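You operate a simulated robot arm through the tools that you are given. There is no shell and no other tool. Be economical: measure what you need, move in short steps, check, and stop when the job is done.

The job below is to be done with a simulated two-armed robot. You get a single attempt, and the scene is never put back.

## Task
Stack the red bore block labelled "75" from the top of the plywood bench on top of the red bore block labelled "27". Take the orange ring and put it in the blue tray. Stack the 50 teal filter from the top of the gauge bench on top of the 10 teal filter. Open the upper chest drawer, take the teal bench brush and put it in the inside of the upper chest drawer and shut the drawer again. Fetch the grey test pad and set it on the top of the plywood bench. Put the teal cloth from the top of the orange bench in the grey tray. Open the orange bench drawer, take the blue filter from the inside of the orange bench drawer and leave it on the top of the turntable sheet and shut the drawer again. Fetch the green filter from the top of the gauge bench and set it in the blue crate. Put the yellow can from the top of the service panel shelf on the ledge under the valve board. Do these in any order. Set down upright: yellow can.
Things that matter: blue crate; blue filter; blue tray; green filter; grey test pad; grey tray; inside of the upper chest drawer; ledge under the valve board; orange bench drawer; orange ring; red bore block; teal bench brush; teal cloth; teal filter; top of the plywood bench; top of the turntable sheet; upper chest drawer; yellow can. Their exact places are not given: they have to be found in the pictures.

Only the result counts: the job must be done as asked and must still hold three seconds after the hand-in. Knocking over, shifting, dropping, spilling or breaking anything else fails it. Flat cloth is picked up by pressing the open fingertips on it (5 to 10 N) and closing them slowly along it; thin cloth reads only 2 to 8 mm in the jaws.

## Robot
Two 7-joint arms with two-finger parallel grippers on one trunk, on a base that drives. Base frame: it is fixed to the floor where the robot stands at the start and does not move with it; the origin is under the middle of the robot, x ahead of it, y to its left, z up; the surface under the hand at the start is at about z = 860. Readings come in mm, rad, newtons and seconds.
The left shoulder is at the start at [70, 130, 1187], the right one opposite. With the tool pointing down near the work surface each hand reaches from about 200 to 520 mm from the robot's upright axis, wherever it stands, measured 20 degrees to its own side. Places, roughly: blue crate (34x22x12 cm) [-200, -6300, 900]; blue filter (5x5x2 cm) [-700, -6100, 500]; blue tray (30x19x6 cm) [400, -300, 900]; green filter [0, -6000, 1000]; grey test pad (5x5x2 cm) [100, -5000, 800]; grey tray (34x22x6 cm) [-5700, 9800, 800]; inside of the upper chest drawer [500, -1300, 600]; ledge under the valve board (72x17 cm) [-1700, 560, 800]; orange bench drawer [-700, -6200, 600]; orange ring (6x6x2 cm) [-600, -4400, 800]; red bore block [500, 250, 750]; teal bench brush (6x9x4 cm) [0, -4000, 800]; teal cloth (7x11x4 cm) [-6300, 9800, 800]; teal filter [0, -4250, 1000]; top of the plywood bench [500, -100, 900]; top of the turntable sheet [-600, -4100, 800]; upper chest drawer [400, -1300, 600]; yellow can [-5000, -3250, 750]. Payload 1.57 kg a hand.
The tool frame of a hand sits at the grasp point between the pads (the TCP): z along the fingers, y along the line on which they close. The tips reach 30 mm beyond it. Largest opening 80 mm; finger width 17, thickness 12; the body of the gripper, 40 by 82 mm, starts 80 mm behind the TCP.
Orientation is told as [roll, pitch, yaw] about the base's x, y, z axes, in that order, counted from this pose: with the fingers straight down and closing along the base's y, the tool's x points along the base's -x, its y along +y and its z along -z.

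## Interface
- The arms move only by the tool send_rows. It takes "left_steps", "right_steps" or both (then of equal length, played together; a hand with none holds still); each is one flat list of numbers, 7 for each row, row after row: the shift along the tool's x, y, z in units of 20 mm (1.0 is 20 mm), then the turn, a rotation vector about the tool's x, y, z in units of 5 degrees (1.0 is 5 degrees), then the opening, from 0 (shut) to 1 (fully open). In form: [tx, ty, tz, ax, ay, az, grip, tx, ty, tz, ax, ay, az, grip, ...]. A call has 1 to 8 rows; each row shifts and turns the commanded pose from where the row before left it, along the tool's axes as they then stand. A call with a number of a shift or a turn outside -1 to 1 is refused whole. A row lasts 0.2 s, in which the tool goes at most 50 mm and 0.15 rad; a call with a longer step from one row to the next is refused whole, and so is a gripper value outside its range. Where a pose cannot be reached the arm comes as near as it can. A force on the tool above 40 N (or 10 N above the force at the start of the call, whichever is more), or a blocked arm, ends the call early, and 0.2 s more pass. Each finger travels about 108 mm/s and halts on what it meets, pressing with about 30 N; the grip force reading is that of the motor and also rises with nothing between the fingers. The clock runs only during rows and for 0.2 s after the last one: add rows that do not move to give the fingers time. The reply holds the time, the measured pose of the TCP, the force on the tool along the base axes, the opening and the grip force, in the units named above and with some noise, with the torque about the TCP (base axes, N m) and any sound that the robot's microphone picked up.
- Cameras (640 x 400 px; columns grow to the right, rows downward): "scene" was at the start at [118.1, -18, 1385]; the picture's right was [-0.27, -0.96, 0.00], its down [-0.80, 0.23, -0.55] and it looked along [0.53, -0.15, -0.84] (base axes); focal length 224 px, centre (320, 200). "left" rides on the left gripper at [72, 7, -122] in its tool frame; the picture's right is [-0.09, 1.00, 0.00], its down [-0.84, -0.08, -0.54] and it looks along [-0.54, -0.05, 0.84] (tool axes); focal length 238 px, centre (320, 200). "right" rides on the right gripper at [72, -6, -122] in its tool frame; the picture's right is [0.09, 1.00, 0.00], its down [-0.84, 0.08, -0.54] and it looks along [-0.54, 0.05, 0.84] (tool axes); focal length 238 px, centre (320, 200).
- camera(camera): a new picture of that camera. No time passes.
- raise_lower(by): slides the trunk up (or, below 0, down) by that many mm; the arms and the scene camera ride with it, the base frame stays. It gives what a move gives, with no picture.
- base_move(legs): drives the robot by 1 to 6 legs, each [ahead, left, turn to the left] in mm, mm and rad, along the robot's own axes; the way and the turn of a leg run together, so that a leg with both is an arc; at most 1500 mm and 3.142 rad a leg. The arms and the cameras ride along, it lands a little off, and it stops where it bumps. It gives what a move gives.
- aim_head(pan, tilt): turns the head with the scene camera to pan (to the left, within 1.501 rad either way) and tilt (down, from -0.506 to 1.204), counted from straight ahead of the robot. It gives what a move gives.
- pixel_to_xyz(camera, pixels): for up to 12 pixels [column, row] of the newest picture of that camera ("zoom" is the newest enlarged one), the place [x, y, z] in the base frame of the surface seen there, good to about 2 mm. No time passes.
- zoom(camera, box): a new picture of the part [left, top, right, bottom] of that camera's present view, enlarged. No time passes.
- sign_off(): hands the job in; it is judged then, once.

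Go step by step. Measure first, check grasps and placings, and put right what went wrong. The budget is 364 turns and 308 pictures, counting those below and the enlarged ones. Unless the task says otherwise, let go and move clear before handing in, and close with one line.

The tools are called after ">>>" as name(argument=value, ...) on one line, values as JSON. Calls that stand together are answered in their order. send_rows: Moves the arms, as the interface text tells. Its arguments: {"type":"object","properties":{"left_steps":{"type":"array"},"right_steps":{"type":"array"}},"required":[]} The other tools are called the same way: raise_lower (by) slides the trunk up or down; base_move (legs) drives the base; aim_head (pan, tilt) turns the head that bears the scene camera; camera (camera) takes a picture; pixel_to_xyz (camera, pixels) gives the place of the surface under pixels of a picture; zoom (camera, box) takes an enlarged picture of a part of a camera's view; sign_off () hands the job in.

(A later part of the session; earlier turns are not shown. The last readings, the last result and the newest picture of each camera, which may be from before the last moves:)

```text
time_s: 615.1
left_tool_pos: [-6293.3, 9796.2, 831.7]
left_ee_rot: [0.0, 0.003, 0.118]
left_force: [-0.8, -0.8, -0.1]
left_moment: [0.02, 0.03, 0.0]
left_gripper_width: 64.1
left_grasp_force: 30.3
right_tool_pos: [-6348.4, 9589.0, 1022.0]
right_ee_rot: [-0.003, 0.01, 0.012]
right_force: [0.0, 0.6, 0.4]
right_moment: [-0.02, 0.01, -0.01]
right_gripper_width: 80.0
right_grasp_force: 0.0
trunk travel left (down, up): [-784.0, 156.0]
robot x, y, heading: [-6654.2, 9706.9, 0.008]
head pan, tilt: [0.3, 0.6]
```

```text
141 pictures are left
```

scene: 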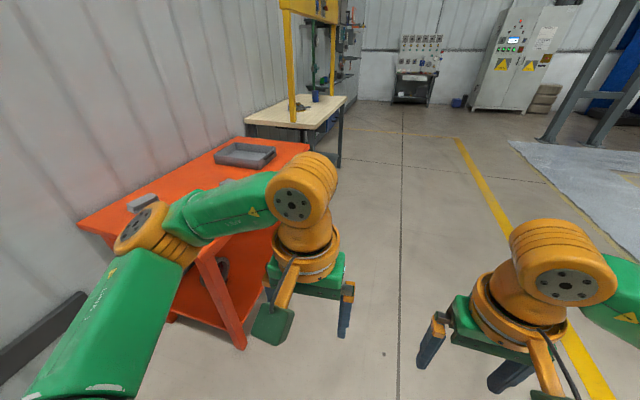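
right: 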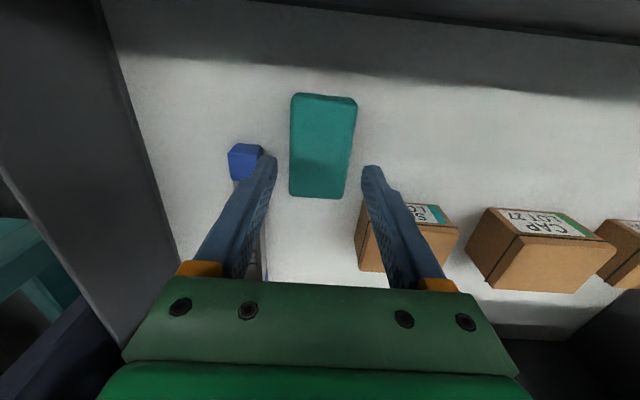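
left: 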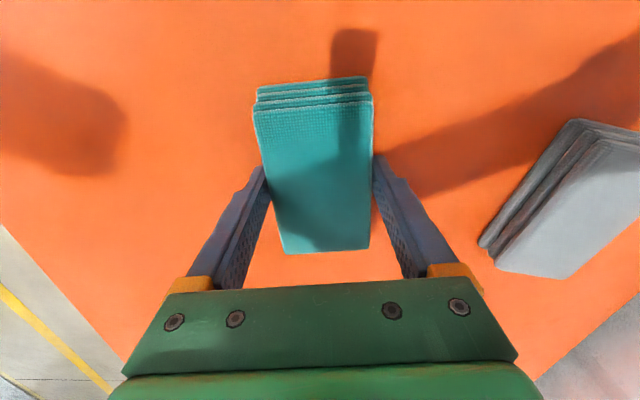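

The stack is held rigidly at 64 mm. I lift it and drive round to face the grey tray.

>>> send_rows(left_steps=[0, 0, -0.5, 0, 0, 0, 0, 0, 0, -1, 0, 0, 0, 0, 0, 0, -1, 0, 0, 0, 0, 0, 0, -1, 0, 0, 0, 0, 0, 0, -1, 0, 0, 0, 0, 0, 0, -1, 0, 0, 0, 0, 0, 0, -1, 0, 0, 0, 0, 0, 0, -1, 0, 0, 0, 0])

>>> send_rows(left_steps=[0.5, 0, -1, 0, 0, 0, 0, 0.5, 0, -1, 0, 0, 0, 0, 0.5, 0, -1, 0, 0, 0, 0, 0.5, 0, -1, 0, 0, 0, 0, 0.5, 0, 0, 0, 0, 0, 0])

>>> base_move(legs=[[-290, 0, 0], [0, -730, 0], [0, 0, 1.56], [0, -1180, 0], [230, 0, 0]])

>>> aim_head(pan=0, tilt=0.8)

>>> camera(camera="scene")

```text
time_s: 616.9
left_tool_pos: [-6292.4, 9797.5, 982.8]
left_ee_rot: [-0.001, 0.004, 0.116]
left_force: [-0.5, 0.2, 0.0]
left_moment: [-0.06, 0.01, 0.03]
left_gripper_width: 63.8
left_grasp_force: 29.7
right_tool_pos: [-6349.0, 9587.9, 1022.9]
right_ee_rot: [-0.001, 0.008, 0.01]
right_force: [-0.3, 0.1, 0.4]
right_moment: [0.01, -0.02, 0.02]
right_gripper_width: 79.8
right_grasp_force: 0.0
trunk travel left (down, up): [-784.0, 156.0]
robot x, y, heading: [-6656.5, 9710.0, 0.005]
head pan, tilt: [0.3, 0.6]
```

```text
time_s: 618.1
left_tool_pos: [-6341.7, 9787.1, 1063.6]
left_ee_rot: [0.001, 0.004, 0.118]
left_force: [0.3, 0.0, 0.2]
left_moment: [-0.05, -0.01, 0.0]
left_gripper_width: 64.0
left_grasp_force: 30.3
right_tool_pos: [-6348.7, 9590.1, 1022.4]
right_ee_rot: [-0.002, 0.007, 0.011]
right_force: [0.3, 0.1, 0.5]
right_moment: [-0.03, 0.0, -0.02]
right_gripper_width: 80.1
right_grasp_force: 0.0
trunk travel left (down, up): [-784.0, 156.0]
robot x, y, heading: [-6657.1, 9704.1, 0.012]
head pan, tilt: [0.3, 0.6]
```

```text
time_s: 634.2
left_tool_pos: [-5829.8, 9473.4, 1063.9]
left_ee_rot: [-0.001, 0.002, 1.641]
left_force: [-0.3, 0.0, -1.2]
left_moment: [0.01, 0.01, -0.01]
left_gripper_width: 63.8
left_grasp_force: 29.6
right_tool_pos: [-5631.3, 9457.1, 1024.0]
right_ee_rot: [-0.002, 0.005, 1.533]
right_force: [-0.2, 1.0, -0.4]
right_moment: [0.01, 0.02, 0.02]
right_gripper_width: 80.0
right_grasp_force: 0.0
trunk travel left (down, up): [-784.0, 156.0]
robot x, y, heading: [-5764.3, 9156.0, 1.528]
head pan, tilt: [0.3, 0.6]
```

```text
time_s: 635.0
left_tool_pos: [-5830.3, 9477.7, 1063.1]
left_ee_rot: [-0.001, 0.004, 1.64]
left_force: [-0.3, -0.1, -1.2]
left_moment: [-0.02, -0.02, 0.01]
left_gripper_width: 63.9
left_grasp_force: 30.5
right_tool_pos: [-5632.0, 9457.9, 1022.5]
right_ee_rot: [-0.002, 0.008, 1.533]
right_force: [-0.1, 0.0, 0.5]
right_moment: [0.02, -0.02, -0.02]
right_gripper_width: 80.0
right_grasp_force: 0.1
trunk travel left (down, up): [-784.0, 156.0]
robot x, y, heading: [-5763.1, 9156.0, 1.534]
head pan, tilt: [0.0, 0.799]
```

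```text
140 pictures are left
```

scene: 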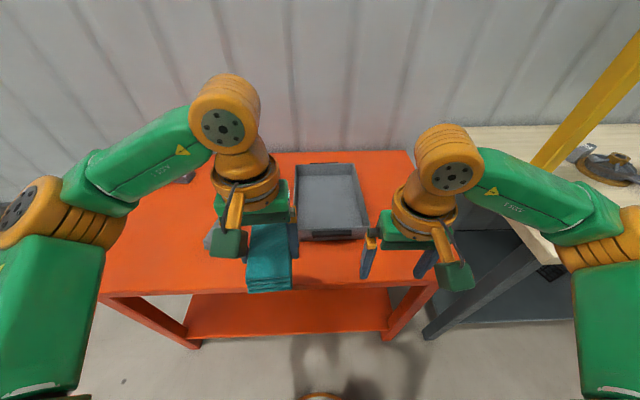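

The tray is at (332,200). I measure its inside and rim.

>>> pixel_to_xyz(camera="scene", pixels=[[335, 200], [310, 180], [355, 180], [300, 168], [362, 220], [305, 220], [335, 232], [335, 238], [298, 165], [332, 220]])

>>> base_move(legs=[[190, -60, 0.036]])

>>> camera(camera="left")

```text
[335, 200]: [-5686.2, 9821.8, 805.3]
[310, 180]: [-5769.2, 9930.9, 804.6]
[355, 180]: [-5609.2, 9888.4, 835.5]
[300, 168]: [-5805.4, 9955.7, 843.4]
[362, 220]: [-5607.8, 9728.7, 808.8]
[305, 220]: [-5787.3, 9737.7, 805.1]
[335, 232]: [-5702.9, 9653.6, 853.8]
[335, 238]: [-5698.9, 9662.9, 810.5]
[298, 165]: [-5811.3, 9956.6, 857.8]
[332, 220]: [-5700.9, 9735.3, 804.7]
```

```text
time_s: 636.6
left_tool_pos: [-5778.3, 9657.4, 1063.7]
left_ee_rot: [0.0, 0.0, 1.67]
left_force: [-0.1, -0.3, -0.4]
left_moment: [0.03, 0.0, 0.0]
left_gripper_width: 64.0
left_grasp_force: 30.0
right_tool_pos: [-5580.6, 9644.6, 1023.2]
right_ee_rot: [-0.002, 0.005, 1.566]
right_force: [0.0, -0.5, 0.0]
right_moment: [0.05, 0.0, 0.04]
right_gripper_width: 80.2
right_grasp_force: 0.0
trunk travel left (down, up): [-784.0, 156.0]
robot x, y, heading: [-5699.6, 9345.0, 1.564]
head pan, tilt: [0.0, 0.799]
```

```text
139 pictures are left
```

left: 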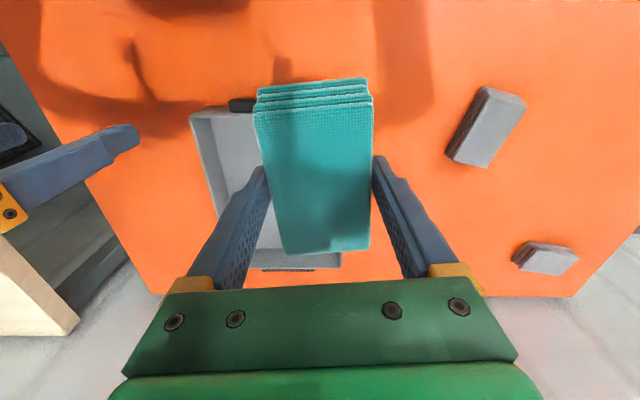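

The tray's inside spans x -5790…-5605, y 9665…9950, floor 805. I move the cloth over (-5700,9790) and lower.

>>> send_rows(left_steps=[-0.76, -0.57, 0, 0, 0, 0, 0, -0.76, -0.57, 0, 0, 0, 0, 0, -0.76, -0.57, 0.5, 0, 0, 0, 0, -0.76, -0.57, 0.5, 0, 0, 0, 0, -0.76, -0.57, 0.5, 0, 0, 0.3, 0, -0.76, -0.57, 0.5, 0, 0, 0.3, 0, -0.76, -0.57, 0.5, 0, 0, 0.3, 0, -0.76, -0.57, 0.5, 0, 0, 0.3, 0])

>>> send_rows(left_steps=[0, 0, 1, 0, 0, 0, 0, 0, 0, 1, 0, 0, 0, 0, 0, 0, 1, 0, 0, 0, 0, 0, 0, 1, 0, 0, 0, 0, 0, 0, 0, 0, 0, 0, 0])

>>> camera(camera="left")

>>> camera(camera="scene")

```text
time_s: 638.4
left_tool_pos: [-5694.7, 9786.8, 1002.9]
left_ee_rot: [0.004, 0.002, 1.565]
left_force: [0.9, 0.6, 0.2]
left_moment: [-0.03, 0.04, -0.01]
left_gripper_width: 63.7
left_grasp_force: 29.7
right_tool_pos: [-5576.8, 9648.0, 1022.5]
right_ee_rot: [0.001, 0.008, 1.567]
right_force: [0.0, 0.6, -0.8]
right_moment: [0.03, 0.04, -0.01]
right_gripper_width: 79.9
right_grasp_force: 0.0
trunk travel left (down, up): [-784.0, 156.0]
robot x, y, heading: [-5700.9, 9342.3, 1.564]
head pan, tilt: [0.0, 0.799]
```

```text
time_s: 639.6
left_tool_pos: [-5704.3, 9795.0, 922.7]
left_ee_rot: [0.0, 0.003, 1.567]
left_force: [0.2, 1.4, -0.9]
left_moment: [0.01, 0.04, 0.01]
left_gripper_width: 64.0
left_grasp_force: 30.3
left hand out of reach, approached as far as the arm can: row 1, 2
right_tool_pos: [-5578.7, 9648.3, 1021.4]
right_ee_rot: [-0.003, 0.007, 1.564]
right_force: [1.1, 0.7, 0.5]
right_moment: [0.03, -0.02, 0.0]
right_gripper_width: 79.9
right_grasp_force: 0.1
trunk travel left (down, up): [-784.0, 156.0]
robot x, y, heading: [-5701.4, 9343.5, 1.561]
head pan, tilt: [0.0, 0.799]
```

```text
138 pictures are left
```

left: 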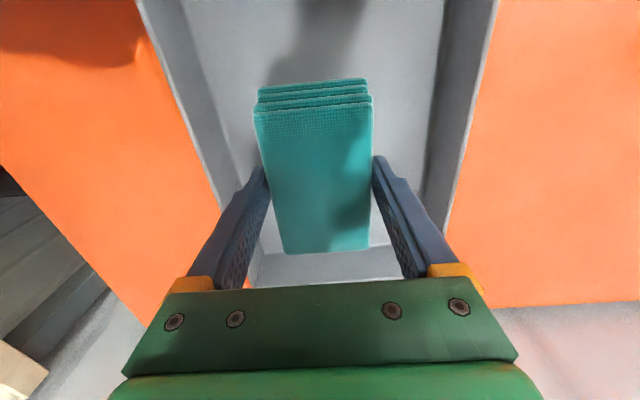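

```text
137 pictures are left
```

scene: 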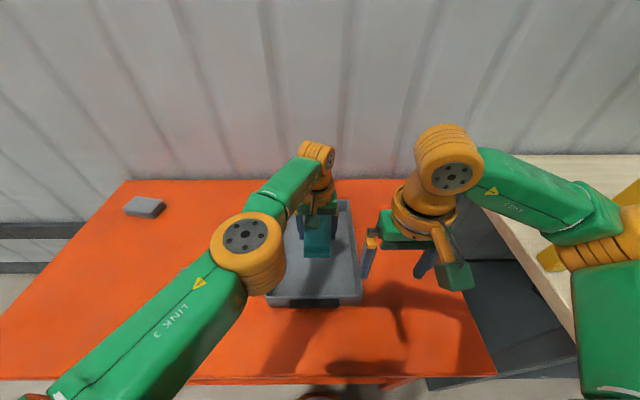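

The cloth is inside the tray's outline. I lower it 84 mm and let go.

>>> send_rows(left_steps=[0.1, 0, 1, 0, 0, 0, 0, 0, 0, 1, 0, 0, 0, 0, 0, 0, 1, 0, 0, 0, 0, 0, 0, 1, 0, 0, 0, 0, 0, 0, 0.15, 0, 0, 0, 0, 0, 0, 0, 0, 0, 0, 0])

>>> send_rows(left_steps=[0, 0, 0.1, 0, 0, 0, 0, 0, 0, 0, 0, 0, 0, 0])

```text
time_s: 641.0
left_tool_pos: [-5705.9, 9785.1, 840.5]
left_ee_rot: [-0.001, 0.004, 1.568]
left_force: [-0.1, 0.4, -0.3]
left_moment: [0.01, 0.0, -0.01]
left_gripper_width: 63.7
left_grasp_force: 30.0
left hand out of reach, approached as far as the arm can: row 3, 4
right_tool_pos: [-5578.8, 9648.0, 1023.1]
right_ee_rot: [-0.001, 0.008, 1.564]
right_force: [0.1, -0.5, 0.5]
right_moment: [0.0, 0.04, 0.02]
right_gripper_width: 80.0
right_grasp_force: 0.0
trunk travel left (down, up): [-784.0, 156.0]
robot x, y, heading: [-5703.2, 9342.3, 1.566]
head pan, tilt: [0.0, 0.799]
```

```text
time_s: 641.6
left_tool_pos: [-5708.0, 9784.7, 840.1]
left_ee_rot: [0.001, 0.003, 1.567]
left_force: [0.2, 0.3, -0.6]
left_moment: [0.0, 0.02, -0.01]
left_gripper_width: 63.9
left_grasp_force: 29.9
right_tool_pos: [-5579.4, 9647.9, 1023.6]
right_ee_rot: [-0.001, 0.008, 1.564]
right_force: [-0.6, -0.2, 0.3]
right_moment: [0.0, 0.02, 0.04]
right_gripper_width: 80.2
right_grasp_force: 0.2
trunk travel left (down, up): [-784.0, 156.0]
robot x, y, heading: [-5701.0, 9344.1, 1.565]
head pan, tilt: [0.0, 0.799]
```

>>> raise_lower(by=-2)

>>> send_rows(left_steps=[0, 0, 0, 0, 0, 0, 0.9, 0, 0, 0, 0, 0, 0, 1, 0, 0, 0, 0, 0, 0, 1, 0, 0, -0.5, 0, 0, 0, 1, 0, 0, -1, 0, 0, 0, 1, 0, 0, -1, 0, 0, 0, 1, 0, 0, -1, 0, 0, 0, 1, 0, 0, -1, 0, 0, 0, 1])

>>> camera(camera="left")

```text
time_s: 642.1
left_tool_pos: [-5706.4, 9784.0, 839.1]
left_ee_rot: [0.002, 0.001, 1.567]
left_force: [0.5, 1.5, 4.8]
left_moment: [0.34, -0.01, 0.01]
left_gripper_width: 64.0
left_grasp_force: 29.4
right_tool_pos: [-5579.3, 9646.8, 1021.1]
right_ee_rot: [-0.001, 0.007, 1.565]
right_force: [-0.2, -0.5, 0.3]
right_moment: [0.02, 0.04, 0.02]
right_gripper_width: 79.9
right_grasp_force: 0.1
trunk travel left (down, up): [-782.0, 158.0]
robot x, y, heading: [-5699.9, 9341.1, 1.567]
head pan, tilt: [0.0, 0.799]
```

```text
time_s: 643.9
left_tool_pos: [-5706.8, 9786.1, 928.6]
left_ee_rot: [0.0, 0.005, 1.568]
left_force: [0.0, -1.0, 0.0]
left_moment: [0.0, 0.01, 0.04]
left_gripper_width: 80.2
left_grasp_force: 0.0
right_tool_pos: [-5580.1, 9648.1, 1020.6]
right_ee_rot: [-0.002, 0.008, 1.566]
right_force: [0.1, -0.5, -0.6]
right_moment: [0.02, 0.0, 0.02]
right_gripper_width: 80.2
right_grasp_force: 0.1
trunk travel left (down, up): [-782.0, 158.0]
robot x, y, heading: [-5704.3, 9343.4, 1.57]
head pan, tilt: [0.0, 0.799]
```

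```text
136 pictures are left
```

left: 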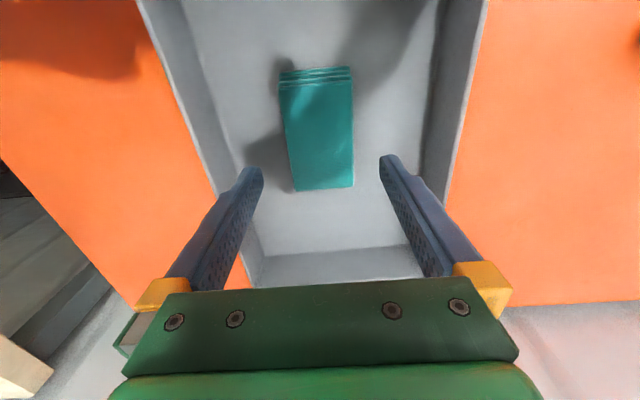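

The cloth lies in the tray. I raise and tuck the hand, back off, turn to face -y and look for the way to the can.

>>> send_rows(left_steps=[0, 0, -1, 0, 0, 0, 1, 0, 0, -1, 0, 0, 0, 1, 0.8, 0, -1, 0, 0, 0, 1, 0.8, 0.5, -1, 0, 0, 0, 1, 0.8, 0.5, -1, 0, 0, 0, 1, 0.8, 0.5, -1, 0, 0, 0, 1, 0.8, 0.5, -1, 0, 0, 0, 1, 0.8, 0.5, -1, 0, 0, 0, 1])

>>> base_move(legs=[[-600, 0, 0], [0, 0, 3.14]])

>>> aim_head(pan=0, tilt=0.25)

>>> camera(camera="scene")

```text
time_s: 645.7
left_tool_pos: [-5755.1, 9690.9, 1090.6]
left_ee_rot: [0.0, 0.003, 1.566]
left_force: [-0.8, 0.4, 0.1]
left_moment: [-0.01, 0.03, 0.01]
left_gripper_width: 80.0
left_grasp_force: 0.1
right_tool_pos: [-5580.1, 9647.5, 1020.6]
right_ee_rot: [-0.002, 0.007, 1.565]
right_force: [0.7, -0.2, 0.1]
right_moment: [0.02, 0.01, 0.0]
right_gripper_width: 80.2
right_grasp_force: 0.1
trunk travel left (down, up): [-782.0, 158.0]
robot x, y, heading: [-5702.0, 9343.0, 1.566]
head pan, tilt: [0.0, 0.799]
```

```text
time_s: 656.2
left_tool_pos: [-5690.5, 8390.1, 1088.9]
left_ee_rot: [0.0, 0.004, -1.683]
left_force: [0.4, 0.6, -1.4]
left_moment: [-0.02, -0.04, -0.02]
left_gripper_width: 79.6
left_grasp_force: 0.1
right_tool_pos: [-5860.6, 8452.5, 1020.1]
right_ee_rot: [-0.002, 0.006, -1.683]
right_force: [-0.2, -0.2, -0.2]
right_moment: [-0.01, -0.01, -0.02]
right_gripper_width: 80.1
right_grasp_force: 0.0
trunk travel left (down, up): [-782.0, 158.0]
robot x, y, heading: [-5706.9, 8744.4, -1.687]
head pan, tilt: [0.0, 0.799]
```

```text
time_s: 657.2
left_tool_pos: [-5691.1, 8389.7, 1089.1]
left_ee_rot: [0.0, 0.005, -1.682]
left_force: [0.2, -1.1, 1.3]
left_moment: [0.0, -0.01, -0.02]
left_gripper_width: 80.1
left_grasp_force: 0.2
right_tool_pos: [-5860.1, 8452.2, 1020.4]
right_ee_rot: [-0.002, 0.006, -1.684]
right_force: [-0.6, -0.6, 0.7]
right_moment: [0.02, 0.01, -0.01]
right_gripper_width: 79.9
right_grasp_force: 0.1
trunk travel left (down, up): [-782.0, 158.0]
robot x, y, heading: [-5708.2, 8739.9, -1.683]
head pan, tilt: [0.0, 0.25]
```

```text
135 pictures are left
```

scene: 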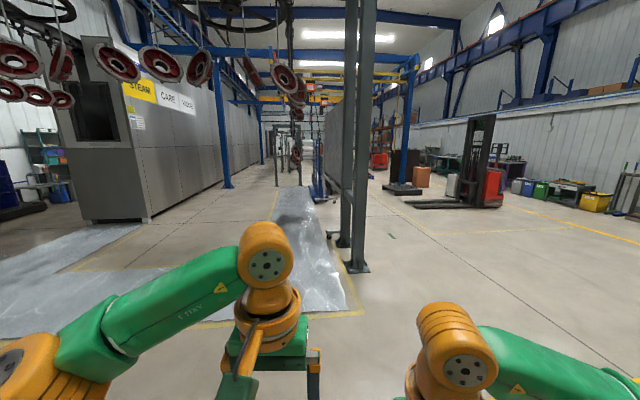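

>>> pixel_to_xyz(camera="scene", pixels=[[357, 272], [343, 245], [345, 312], [410, 208], [395, 195], [375, 180], [325, 200], [400, 165], [420, 180], [380, 160], [320, 195], [275, 180]])

>>> zoom(camera="scene", box=[220, 90, 460, 240])

```text
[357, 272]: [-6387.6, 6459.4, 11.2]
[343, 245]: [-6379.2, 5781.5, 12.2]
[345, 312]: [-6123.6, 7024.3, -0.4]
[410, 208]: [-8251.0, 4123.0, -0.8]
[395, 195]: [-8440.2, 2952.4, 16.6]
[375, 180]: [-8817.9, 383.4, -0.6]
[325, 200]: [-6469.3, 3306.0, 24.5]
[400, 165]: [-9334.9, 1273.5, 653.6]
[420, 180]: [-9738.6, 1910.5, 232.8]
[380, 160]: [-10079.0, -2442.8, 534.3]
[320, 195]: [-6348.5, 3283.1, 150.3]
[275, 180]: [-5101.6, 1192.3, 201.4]
```

```text
2.67 times, centred on (340, 165) of scene
```

zoom: 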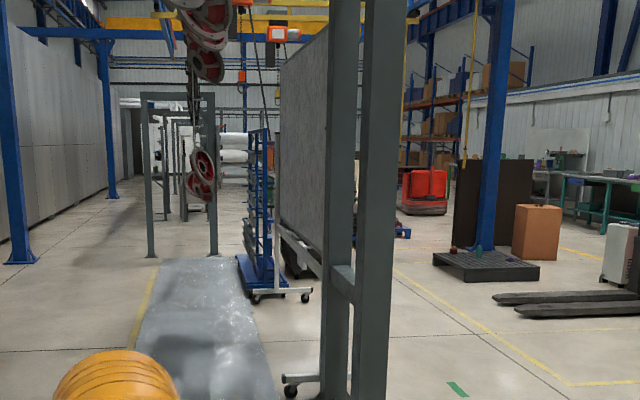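

I'll use the lane right of the posts, x≈-7250. I straighten, strafe right and drive ahead partway.

>>> base_move(legs=[[0, 0, 0.112], [0, -1500, 0], [1450, 0, 0], [1450, 0, 0], [1450, 0, 0]])

>>> aim_head(pan=0.15, tilt=0.2)

>>> camera(camera="scene")

```text
time_s: 685.6
left_tool_pos: [-7048.7, 4079.8, 1089.2]
left_ee_rot: [-0.001, 0.004, -1.495]
left_force: [-0.4, -0.2, -0.2]
left_moment: [-0.01, 0.02, -0.02]
left_gripper_width: 79.9
left_grasp_force: 0.1
right_tool_pos: [-7225.5, 4109.7, 1021.3]
right_ee_rot: [0.0, 0.006, -1.497]
right_force: [-0.3, 0.0, 0.0]
right_moment: [0.01, 0.01, 0.01]
right_gripper_width: 80.1
right_grasp_force: 0.1
trunk travel left (down, up): [-782.0, 158.0]
robot x, y, heading: [-7127.5, 4421.5, -1.5]
head pan, tilt: [0.0, 0.25]
```

```text
time_s: 686.3
left_tool_pos: [-7048.5, 4078.3, 1088.4]
left_ee_rot: [-0.002, 0.002, -1.493]
left_force: [0.3, 0.5, 0.2]
left_moment: [0.0, 0.02, -0.01]
left_gripper_width: 80.3
left_grasp_force: 0.1
right_tool_pos: [-7226.4, 4109.6, 1020.0]
right_ee_rot: [-0.003, 0.006, -1.498]
right_force: [0.0, 0.8, 0.4]
right_moment: [-0.03, 0.01, 0.03]
right_gripper_width: 80.1
right_grasp_force: 0.1
trunk travel left (down, up): [-782.0, 158.0]
robot x, y, heading: [-7131.0, 4423.6, -1.499]
head pan, tilt: [0.15, 0.201]
```

```text
133 pictures are left
```

scene: 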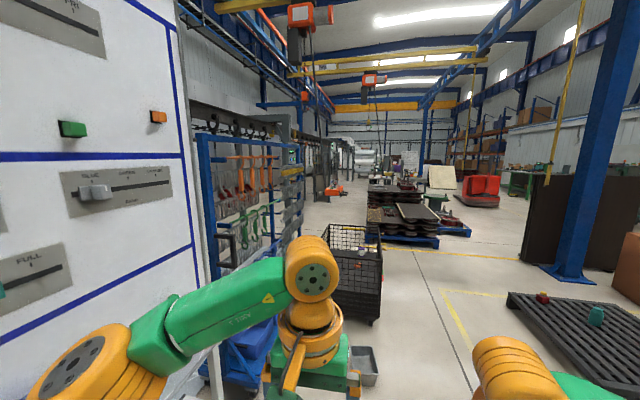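

>>> pixel_to_xyz(camera="scene", pixels=[[340, 330], [375, 320], [355, 240], [410, 240], [430, 300], [520, 300], [300, 200], [325, 200], [440, 340], [365, 380], [205, 250], [180, 250]])

```text
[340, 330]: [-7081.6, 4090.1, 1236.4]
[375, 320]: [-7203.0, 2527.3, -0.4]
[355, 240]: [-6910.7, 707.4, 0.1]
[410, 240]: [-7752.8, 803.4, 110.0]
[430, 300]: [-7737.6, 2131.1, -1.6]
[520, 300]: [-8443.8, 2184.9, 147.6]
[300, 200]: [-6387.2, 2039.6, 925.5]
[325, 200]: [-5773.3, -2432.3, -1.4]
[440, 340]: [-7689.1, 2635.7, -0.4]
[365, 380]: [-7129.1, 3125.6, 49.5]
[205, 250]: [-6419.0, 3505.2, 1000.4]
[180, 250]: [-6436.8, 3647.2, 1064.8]
```

I strafe right to x≈-7700 and go on to y≈2300, then look at the pallets.

>>> base_move(legs=[[0, 0, -0.07], [0, -560, 0], [1400, 0, 0], [500, 0, 0]])

>>> aim_head(pan=0.2, tilt=0.3)

>>> camera(camera="scene")

```text
time_s: 699.2
left_tool_pos: [-7631.0, 2133.7, 1089.0]
left_ee_rot: [-0.001, 0.002, -1.581]
left_force: [-0.6, 0.8, -0.7]
left_moment: [-0.01, -0.02, -0.01]
left_gripper_width: 80.2
left_grasp_force: 0.1
right_tool_pos: [-7807.0, 2177.7, 1020.2]
right_ee_rot: [-0.001, 0.006, -1.583]
right_force: [0.7, -0.2, -0.5]
right_moment: [-0.01, -0.04, -0.02]
right_gripper_width: 79.9
right_grasp_force: 0.0
trunk travel left (down, up): [-782.0, 158.0]
robot x, y, heading: [-7685.8, 2480.9, -1.581]
head pan, tilt: [0.15, 0.201]
```

```text
time_s: 699.9
left_tool_pos: [-7632.2, 2133.1, 1088.4]
left_ee_rot: [0.0, 0.004, -1.581]
left_force: [-0.3, -0.2, 0.0]
left_moment: [0.01, 0.0, 0.0]
left_gripper_width: 79.9
left_grasp_force: 0.0
right_tool_pos: [-7806.7, 2177.4, 1021.5]
right_ee_rot: [-0.001, 0.007, -1.582]
right_force: [-0.1, -0.3, -0.6]
right_moment: [0.04, -0.02, 0.0]
right_gripper_width: 80.1
right_grasp_force: 0.1
trunk travel left (down, up): [-782.0, 158.0]
robot x, y, heading: [-7679.3, 2481.6, -1.584]
head pan, tilt: [0.201, 0.3]
```

```text
132 pictures are left
```

scene: 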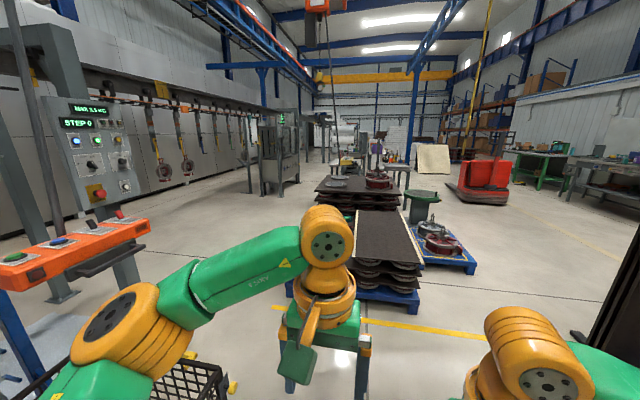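

Floor opens to the left. The can should be near column 266, so I zoom there and measure the way.

>>> zoom(camera="scene", box=[220, 90, 340, 210])

>>> pixel_to_xyz(camera="scene", pixels=[[265, 192], [280, 180], [282, 150], [250, 188], [320, 205], [345, 290], [235, 230], [170, 270], [180, 345], [285, 235], [325, 160], [60, 290]])

```text
3.33 times, centred on (280, 150) of scene
```

zoom: 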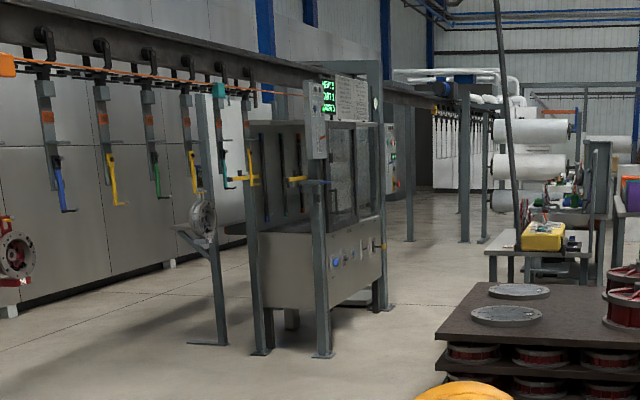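

```text
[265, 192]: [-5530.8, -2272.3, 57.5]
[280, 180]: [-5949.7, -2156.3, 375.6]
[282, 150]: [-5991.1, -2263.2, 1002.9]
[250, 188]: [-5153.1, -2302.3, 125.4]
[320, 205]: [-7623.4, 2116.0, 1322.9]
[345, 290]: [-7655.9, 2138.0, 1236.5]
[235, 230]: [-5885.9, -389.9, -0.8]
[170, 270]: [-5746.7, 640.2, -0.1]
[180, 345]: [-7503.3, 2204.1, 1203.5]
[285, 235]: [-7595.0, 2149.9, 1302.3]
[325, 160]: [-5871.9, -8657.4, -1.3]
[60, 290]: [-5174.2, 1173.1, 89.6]
```

I drive ahead to y≈1350 between the cage and the pallets and look left.

>>> base_move(legs=[[1100, 0, 0.01]])

>>> aim_head(pan=0.9, tilt=0.5)

>>> camera(camera="scene")

```text
time_s: 705.5
left_tool_pos: [-7648.5, 1033.2, 1089.4]
left_ee_rot: [0.0, 0.003, -1.58]
left_force: [-0.4, 0.0, 0.5]
left_moment: [0.02, -0.02, 0.0]
left_gripper_width: 79.9
left_grasp_force: 0.1
right_tool_pos: [-7822.8, 1077.2, 1020.8]
right_ee_rot: [-0.002, 0.008, -1.585]
right_force: [-0.4, -0.9, -0.2]
right_moment: [0.02, -0.03, 0.03]
right_gripper_width: 79.9
right_grasp_force: 0.0
trunk travel left (down, up): [-782.0, 158.0]
robot x, y, heading: [-7701.5, 1381.5, -1.59]
head pan, tilt: [0.201, 0.3]
```

```text
time_s: 706.6
left_tool_pos: [-7648.4, 1032.2, 1089.5]
left_ee_rot: [0.0, 0.002, -1.582]
left_force: [-0.5, -0.6, 0.6]
left_moment: [0.01, -0.03, -0.02]
left_gripper_width: 80.1
left_grasp_force: 0.0
right_tool_pos: [-7822.0, 1076.6, 1020.0]
right_ee_rot: [-0.002, 0.007, -1.584]
right_force: [-0.3, -0.4, -0.9]
right_moment: [-0.01, 0.01, 0.01]
right_gripper_width: 80.0
right_grasp_force: 0.0
trunk travel left (down, up): [-782.0, 158.0]
robot x, y, heading: [-7700.0, 1379.7, -1.584]
head pan, tilt: [0.901, 0.499]
```

```text
130 pictures are left
```

scene: 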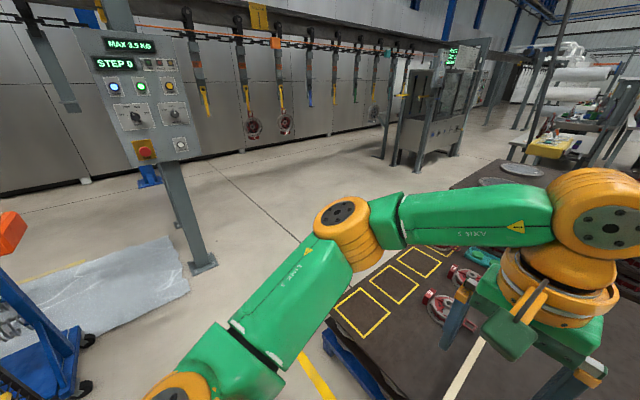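

>>> pixel_to_xyz(camera="scene", pixels=[[200, 262], [130, 300], [60, 360], [240, 300], [300, 230], [320, 340], [400, 160], [450, 175], [190, 300], [290, 330], [340, 160], [370, 340]])

```text
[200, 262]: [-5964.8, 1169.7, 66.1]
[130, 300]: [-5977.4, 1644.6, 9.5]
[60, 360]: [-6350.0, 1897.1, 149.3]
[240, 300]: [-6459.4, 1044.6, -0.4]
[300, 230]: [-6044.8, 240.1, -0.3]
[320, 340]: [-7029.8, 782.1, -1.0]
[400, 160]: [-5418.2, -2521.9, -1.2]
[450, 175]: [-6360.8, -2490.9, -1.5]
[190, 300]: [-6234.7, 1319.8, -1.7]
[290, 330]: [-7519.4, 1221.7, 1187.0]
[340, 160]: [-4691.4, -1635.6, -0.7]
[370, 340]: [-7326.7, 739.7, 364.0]
```

The lane between the pallets (x≤-7030) and the stand (x≥-5965) is free. I strafe left to x≈-6500 and go ahead to y≈-1200.

>>> base_move(legs=[[0, 1200, 0.015], [1300, 0, 0], [1280, 0, 0]])

>>> aim_head(pan=0.5, tilt=0.35)

>>> camera(camera="scene")

```text
time_s: 724.9
left_tool_pos: [-6371.8, -1539.7, 1088.3]
left_ee_rot: [0.0, 0.003, -1.559]
left_force: [-0.1, -0.5, -0.4]
left_moment: [0.01, -0.01, -0.04]
left_gripper_width: 80.0
left_grasp_force: 0.1
right_tool_pos: [-6548.7, -1499.3, 1020.8]
right_ee_rot: [-0.001, 0.006, -1.563]
right_force: [-0.1, 0.8, 0.5]
right_moment: [0.05, -0.01, -0.03]
right_gripper_width: 79.8
right_grasp_force: 0.1
trunk travel left (down, up): [-782.0, 158.0]
robot x, y, heading: [-6429.9, -1194.9, -1.569]
head pan, tilt: [0.901, 0.499]
```

```text
time_s: 725.8
left_tool_pos: [-6372.3, -1540.6, 1088.5]
left_ee_rot: [0.0, 0.002, -1.559]
left_force: [0.8, 0.2, 0.0]
left_moment: [0.05, 0.01, -0.05]
left_gripper_width: 79.9
left_grasp_force: 0.0
right_tool_pos: [-6547.7, -1499.0, 1019.3]
right_ee_rot: [-0.001, 0.006, -1.562]
right_force: [0.2, -0.4, -0.1]
right_moment: [0.02, 0.03, 0.0]
right_gripper_width: 80.0
right_grasp_force: 0.1
trunk travel left (down, up): [-782.0, 158.0]
robot x, y, heading: [-6431.2, -1193.7, -1.564]
head pan, tilt: [0.499, 0.351]
```

```text
129 pictures are left
```

scene: 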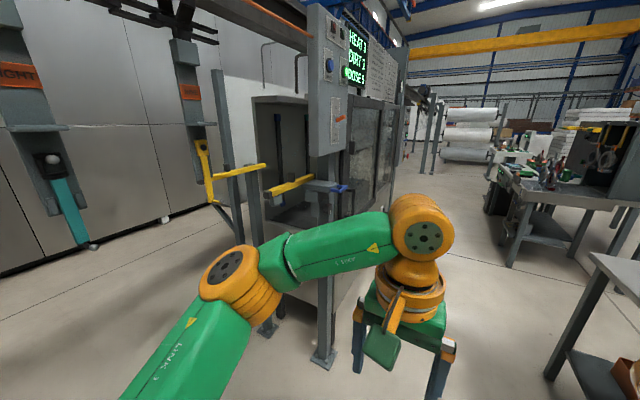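

>>> pixel_to_xyz(camera="scene", pixels=[[322, 360], [290, 310], [385, 195], [430, 170], [515, 262], [555, 370], [400, 175], [440, 200], [300, 190], [255, 300], [480, 300], [405, 110]])

```text
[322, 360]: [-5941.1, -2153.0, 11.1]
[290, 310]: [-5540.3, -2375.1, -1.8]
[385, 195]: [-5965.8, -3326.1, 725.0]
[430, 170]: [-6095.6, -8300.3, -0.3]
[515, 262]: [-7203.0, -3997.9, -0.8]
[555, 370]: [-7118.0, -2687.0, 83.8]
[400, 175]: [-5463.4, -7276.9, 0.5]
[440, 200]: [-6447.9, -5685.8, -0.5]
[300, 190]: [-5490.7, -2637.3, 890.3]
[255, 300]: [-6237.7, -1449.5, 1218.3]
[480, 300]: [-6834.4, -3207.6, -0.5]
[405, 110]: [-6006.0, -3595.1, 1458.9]
```

>>> zoom(camera="scene", box=[180, 50, 440, 230])

>>> base_move(legs=[[0, -90, 0], [1400, 0, 0], [1400, 0, 0]])

>>> aim_head(pan=1.5, tilt=0.35)

>>> camera(camera="scene")

```text
2.22 times, centred on (310, 140) of scene
```

zoom: 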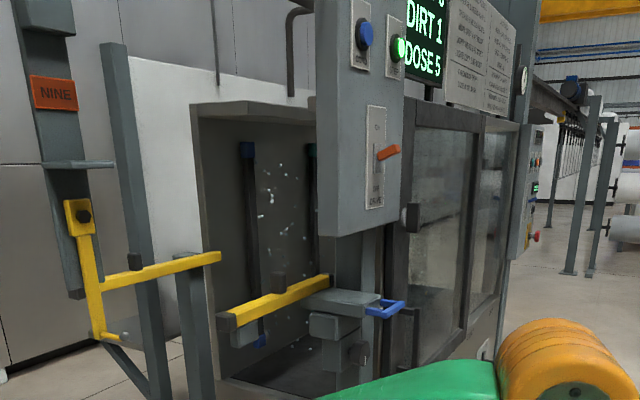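

```text
time_s: 739.6
left_tool_pos: [-6521.5, -4253.4, 1089.5]
left_ee_rot: [0.0, 0.005, -1.59]
left_force: [0.7, 0.4, 0.3]
left_moment: [-0.02, 0.03, 0.0]
left_gripper_width: 80.0
left_grasp_force: 0.2
right_tool_pos: [-6696.4, -4207.4, 1020.5]
right_ee_rot: [-0.002, 0.006, -1.595]
right_force: [-0.5, 0.6, 0.3]
right_moment: [-0.01, -0.03, 0.0]
right_gripper_width: 79.7
right_grasp_force: 0.1
trunk travel left (down, up): [-782.0, 158.0]
robot x, y, heading: [-6566.1, -3904.5, -1.597]
head pan, tilt: [0.499, 0.351]
```

```text
time_s: 740.9
left_tool_pos: [-6521.9, -4253.2, 1088.5]
left_ee_rot: [0.001, 0.004, -1.59]
left_force: [-0.6, -0.5, -0.2]
left_moment: [-0.01, 0.02, -0.01]
left_gripper_width: 79.8
left_grasp_force: 0.1
right_tool_pos: [-6696.0, -4207.3, 1020.6]
right_ee_rot: [-0.002, 0.007, -1.595]
right_force: [0.7, -0.1, 0.6]
right_moment: [-0.03, -0.01, -0.02]
right_gripper_width: 80.0
right_grasp_force: 0.0
trunk travel left (down, up): [-782.0, 158.0]
robot x, y, heading: [-6571.1, -3903.2, -1.596]
head pan, tilt: [1.499, 0.351]
```

```text
127 pictures are left
```

scene: 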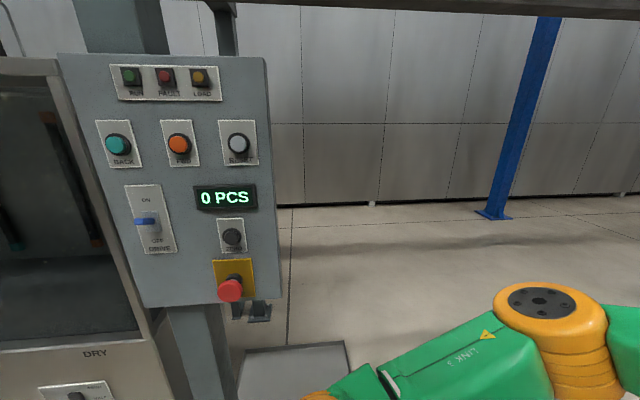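

I drive past the machine's end and turn to look at its rear side.

>>> base_move(legs=[[800, 0, 0.02], [0, 800, 0], [0, 0, 1.57]])

>>> aim_head(pan=1.1, tilt=0.4)

>>> camera(camera="scene")

```text
time_s: 753.1
left_tool_pos: [-5417.1, -4611.4, 1088.7]
left_ee_rot: [0.001, 0.002, 0.085]
left_force: [0.1, 0.5, 0.1]
left_moment: [0.02, 0.03, -0.02]
left_gripper_width: 80.0
left_grasp_force: 0.1
right_tool_pos: [-5443.5, -4791.4, 1020.4]
right_ee_rot: [-0.003, 0.006, 0.084]
right_force: [0.4, 0.7, 0.3]
right_moment: [0.0, -0.01, -0.03]
right_gripper_width: 80.0
right_grasp_force: 0.1
trunk travel left (down, up): [-782.0, 158.0]
robot x, y, heading: [-5758.2, -4698.1, 0.087]
head pan, tilt: [1.499, 0.351]
```

```text
time_s: 754.0
left_tool_pos: [-5416.9, -4611.5, 1089.3]
left_ee_rot: [0.001, 0.003, 0.085]
left_force: [0.9, 0.3, -0.2]
left_moment: [0.0, -0.01, -0.01]
left_gripper_width: 80.0
left_grasp_force: 0.1
right_tool_pos: [-5444.6, -4790.7, 1021.4]
right_ee_rot: [-0.002, 0.006, 0.084]
right_force: [0.1, -0.3, -0.1]
right_moment: [0.01, -0.01, 0.05]
right_gripper_width: 80.0
right_grasp_force: 0.1
trunk travel left (down, up): [-782.0, 158.0]
robot x, y, heading: [-5760.8, -4693.1, 0.086]
head pan, tilt: [1.1, 0.4]
```

```text
126 pictures are left
```

scene: 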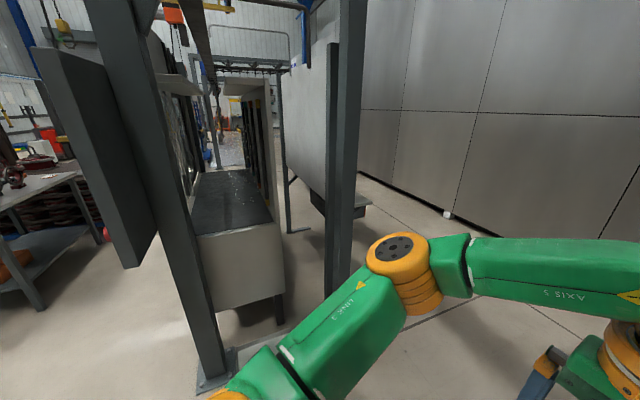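

A shelf shows at (350,207) on the far side of the panel. I measure it and the corridor beside it.

>>> pixel_to_xyz(camera="scene", pixels=[[350, 208], [330, 215], [362, 210], [445, 215], [375, 170], [400, 200], [335, 180], [315, 120], [420, 320], [560, 250], [335, 320], [295, 232]])

>>> zoom(camera="scene", box=[280, 120, 440, 260])

```text
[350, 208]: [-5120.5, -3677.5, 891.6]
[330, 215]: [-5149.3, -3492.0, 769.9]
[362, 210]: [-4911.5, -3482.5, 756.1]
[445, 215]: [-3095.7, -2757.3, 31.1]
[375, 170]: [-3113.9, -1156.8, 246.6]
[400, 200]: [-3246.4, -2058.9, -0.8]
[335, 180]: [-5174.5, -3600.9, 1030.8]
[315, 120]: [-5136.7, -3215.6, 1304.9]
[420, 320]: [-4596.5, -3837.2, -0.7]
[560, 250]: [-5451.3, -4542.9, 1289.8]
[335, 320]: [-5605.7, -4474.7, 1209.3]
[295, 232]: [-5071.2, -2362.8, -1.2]
```

```text
2.86 times, centred on (360, 190) of scene
```

zoom: 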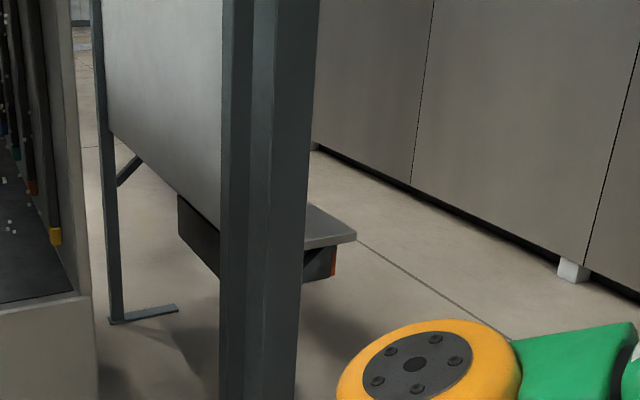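

The shelf (z 756) sticks out to x -4911 on the far side, with a wide aisle beyond. I drive round and face the service panel.

>>> base_move(legs=[[0, 0, -0.086], [1400, 0, 0], [0, 1420, 0], [0, 0, 3.14]])

>>> aim_head(pan=0, tilt=0.6)

>>> camera(camera="scene")

```text
time_s: 775.6
left_tool_pos: [-4674.2, -3328.8, 1089.0]
left_ee_rot: [0.0, 0.004, -3.132]
left_force: [0.0, 0.2, -0.4]
left_moment: [-0.01, -0.04, 0.0]
left_gripper_width: 80.0
left_grasp_force: 0.0
right_tool_pos: [-4634.6, -3153.0, 1020.9]
right_ee_rot: [-0.002, 0.005, -3.135]
right_force: [0.7, 0.7, 0.0]
right_moment: [-0.05, 0.0, 0.03]
right_gripper_width: 80.0
right_grasp_force: 0.0
trunk travel left (down, up): [-782.0, 158.0]
robot x, y, heading: [-4324.7, -3270.1, -3.131]
head pan, tilt: [1.1, 0.4]
```

```text
time_s: 777.0
left_tool_pos: [-4675.7, -3328.6, 1089.2]
left_ee_rot: [0.001, 0.004, -3.13]
left_force: [-0.3, 0.3, -0.2]
left_moment: [-0.01, -0.02, 0.02]
left_gripper_width: 79.9
left_grasp_force: 0.0
right_tool_pos: [-4633.8, -3152.5, 1020.5]
right_ee_rot: [-0.001, 0.007, -3.132]
right_force: [-0.3, -0.5, -0.4]
right_moment: [0.02, -0.02, 0.0]
right_gripper_width: 80.1
right_grasp_force: 0.0
trunk travel left (down, up): [-782.0, 158.0]
robot x, y, heading: [-4326.9, -3269.7, -3.135]
head pan, tilt: [0.0, 0.6]
```

```text
124 pictures are left
```

scene: 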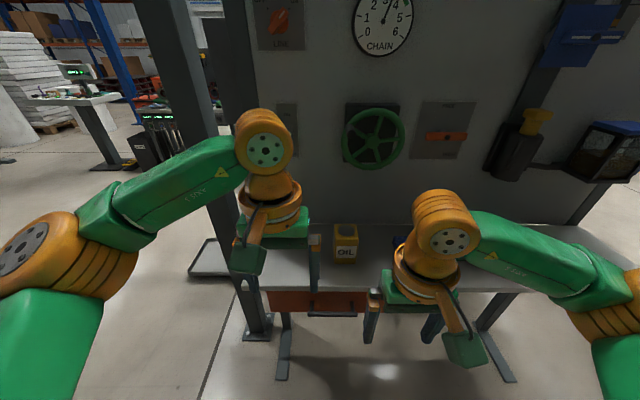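

A yellow "OIL" can stands on the shelf at (346,243). I zoom and measure.

>>> zoom(camera="scene", box=[290, 190, 440, 300])

>>> pixel_to_xyz(camera="scene", pixels=[[346, 228], [336, 226], [356, 226], [346, 242], [346, 262], [336, 258], [357, 258], [330, 270], [375, 260], [402, 242], [330, 288], [346, 224]])

>>> camera(camera="left")

```text
3.64 times, centred on (365, 245) of scene
```

zoom: 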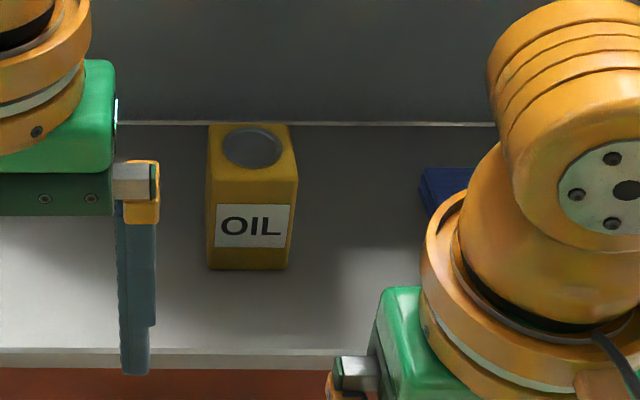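

```text
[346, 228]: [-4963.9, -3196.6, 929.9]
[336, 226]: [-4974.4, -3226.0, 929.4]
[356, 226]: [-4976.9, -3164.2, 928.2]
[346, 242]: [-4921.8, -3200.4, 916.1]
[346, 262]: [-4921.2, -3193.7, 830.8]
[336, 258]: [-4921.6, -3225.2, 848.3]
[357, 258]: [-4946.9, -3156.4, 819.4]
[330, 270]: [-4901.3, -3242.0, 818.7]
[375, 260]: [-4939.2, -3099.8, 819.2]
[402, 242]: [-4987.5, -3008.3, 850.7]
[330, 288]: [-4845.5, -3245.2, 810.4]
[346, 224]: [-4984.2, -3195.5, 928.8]
```

```text
122 pictures are left
```

left: 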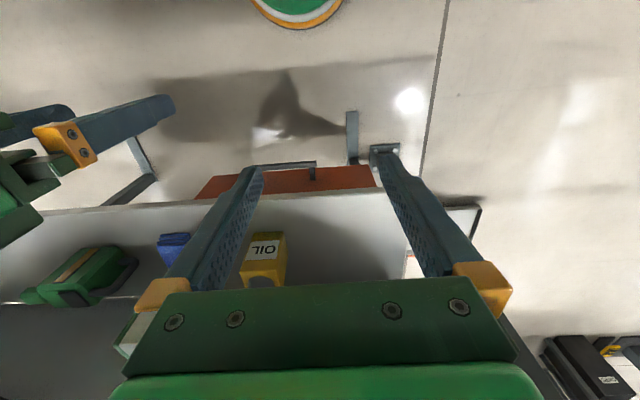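

The can is about 66 mm square: centre (-4955,-3195), top 929, shelf 819. I drive ahead 225 mm and bring the right hand over it.

>>> pixel_to_xyz(camera="scene", pixels=[[373, 112], [373, 137], [445, 135], [525, 120], [310, 310], [530, 150], [510, 160]])

>>> base_move(legs=[[225, 0, 0]])

>>> send_rows(right_steps=[-0.5, 0.25, 0, 0, 0, 0, 1, -0.5, 0.25, 0, 0, 0, 0, 1, -0.5, 0.25, 0, 0, 0, 0, 1, -0.5, 0.25, 0, 0, 0, 0, 1, 0, 0, 0, 0, 0, 0, 1])

>>> camera(camera="right")

```text
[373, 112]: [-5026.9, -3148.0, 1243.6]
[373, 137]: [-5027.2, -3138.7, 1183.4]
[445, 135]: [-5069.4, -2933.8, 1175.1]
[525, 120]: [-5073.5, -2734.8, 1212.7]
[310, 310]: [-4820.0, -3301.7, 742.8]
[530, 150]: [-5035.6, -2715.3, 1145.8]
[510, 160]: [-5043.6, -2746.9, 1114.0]
```

```text
time_s: 778.7
left_tool_pos: [-4894.1, -3333.3, 1089.8]
left_ee_rot: [-0.002, 0.001, -3.122]
left_force: [0.5, 0.3, 1.5]
left_moment: [0.0, 0.05, -0.03]
left_gripper_width: 79.9
left_grasp_force: 0.0
right_tool_pos: [-4854.4, -3157.3, 1020.9]
right_ee_rot: [-0.001, 0.006, -3.127]
right_force: [-0.1, 0.2, 0.1]
right_moment: [-0.01, 0.0, 0.0]
right_gripper_width: 80.0
right_grasp_force: 0.1
trunk travel left (down, up): [-782.0, 158.0]
robot x, y, heading: [-4548.5, -3272.8, -3.124]
head pan, tilt: [0.0, 0.6]
```

```text
time_s: 779.9
left_tool_pos: [-4895.2, -3334.3, 1089.1]
left_ee_rot: [-0.001, 0.002, -3.122]
left_force: [-0.3, -0.8, 0.9]
left_moment: [-0.02, 0.02, -0.02]
left_gripper_width: 80.0
left_grasp_force: 0.0
right_tool_pos: [-4896.0, -3179.6, 1020.1]
right_ee_rot: [-0.002, 0.007, -3.127]
right_force: [0.1, -0.8, -0.3]
right_moment: [0.01, -0.03, 0.01]
right_gripper_width: 80.2
right_grasp_force: 0.0
trunk travel left (down, up): [-782.0, 158.0]
robot x, y, heading: [-4548.0, -3273.3, -3.124]
head pan, tilt: [0.0, 0.6]
```

```text
121 pictures are left
```

right: 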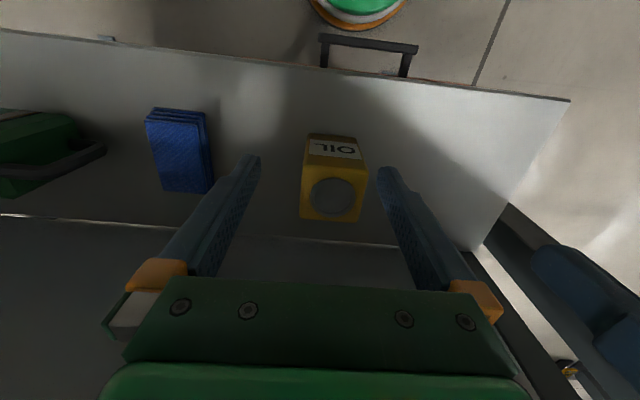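

>>> pixel_to_xyz(camera="right", pixels=[[305, 165], [365, 168], [302, 214], [360, 219], [332, 193], [310, 137], [355, 139]])

>>> zoom(camera="right", box=[280, 120, 390, 230])

```text
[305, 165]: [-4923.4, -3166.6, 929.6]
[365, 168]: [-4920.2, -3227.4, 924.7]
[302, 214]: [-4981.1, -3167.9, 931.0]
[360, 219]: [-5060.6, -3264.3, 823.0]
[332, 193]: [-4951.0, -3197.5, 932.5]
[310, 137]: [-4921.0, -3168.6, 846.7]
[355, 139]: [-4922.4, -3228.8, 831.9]
```

```text
3.64 times, centred on (335, 175) of right
```

zoom: 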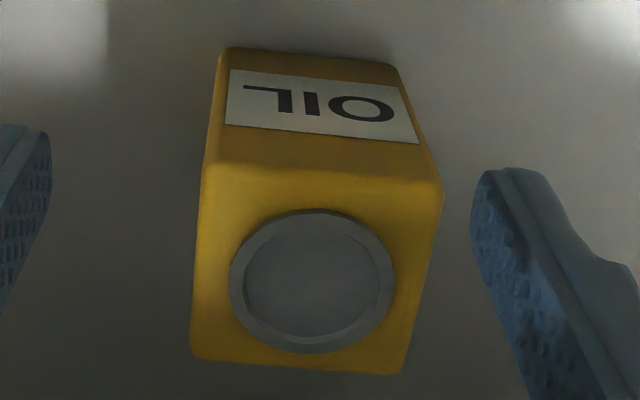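

The can's centre is (-4952,-3197), 64 mm wide, top 931. I move over it and descend.

>>> send_rows(right_steps=[-0.94, 0.28, 0, 0, 0, 0, 1, -0.94, 0.28, 0, 0, 0, 0, 1, -0.94, 0.28, 0, 0, 0, 0, 1, 0, 0, 1, 0, 0, 0, 1, 0, 0, 1, 0, 0, 0, 1, 0, 0, 1, 0, 0, 0, 1, 0, 0, 0, 0, 0, 0, 1])

>>> camera(camera="right")

```text
time_s: 781.5
left_tool_pos: [-4894.4, -3334.0, 1090.1]
left_ee_rot: [0.0, 0.002, -3.123]
left_force: [0.5, -0.4, 0.6]
left_moment: [-0.02, 0.01, 0.01]
left_gripper_width: 80.1
left_grasp_force: 0.2
right_tool_pos: [-4952.1, -3197.3, 961.4]
right_ee_rot: [0.0, 0.005, -3.125]
right_force: [-0.1, -0.9, -0.2]
right_moment: [0.0, -0.02, 0.01]
right_gripper_width: 80.0
right_grasp_force: 0.0
trunk travel left (down, up): [-782.0, 158.0]
robot x, y, heading: [-4549.5, -3270.3, -3.129]
head pan, tilt: [0.0, 0.6]
```

```text
119 pictures are left
```

right: 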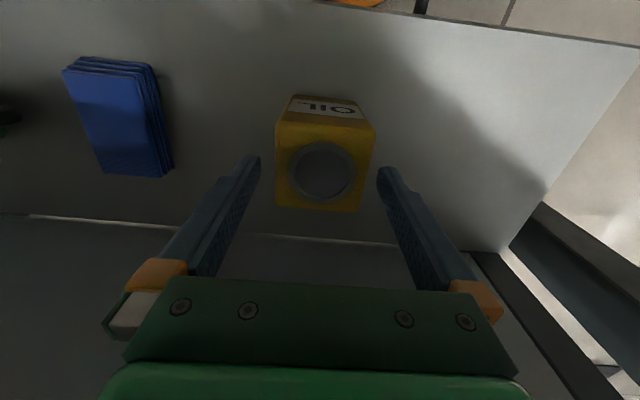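

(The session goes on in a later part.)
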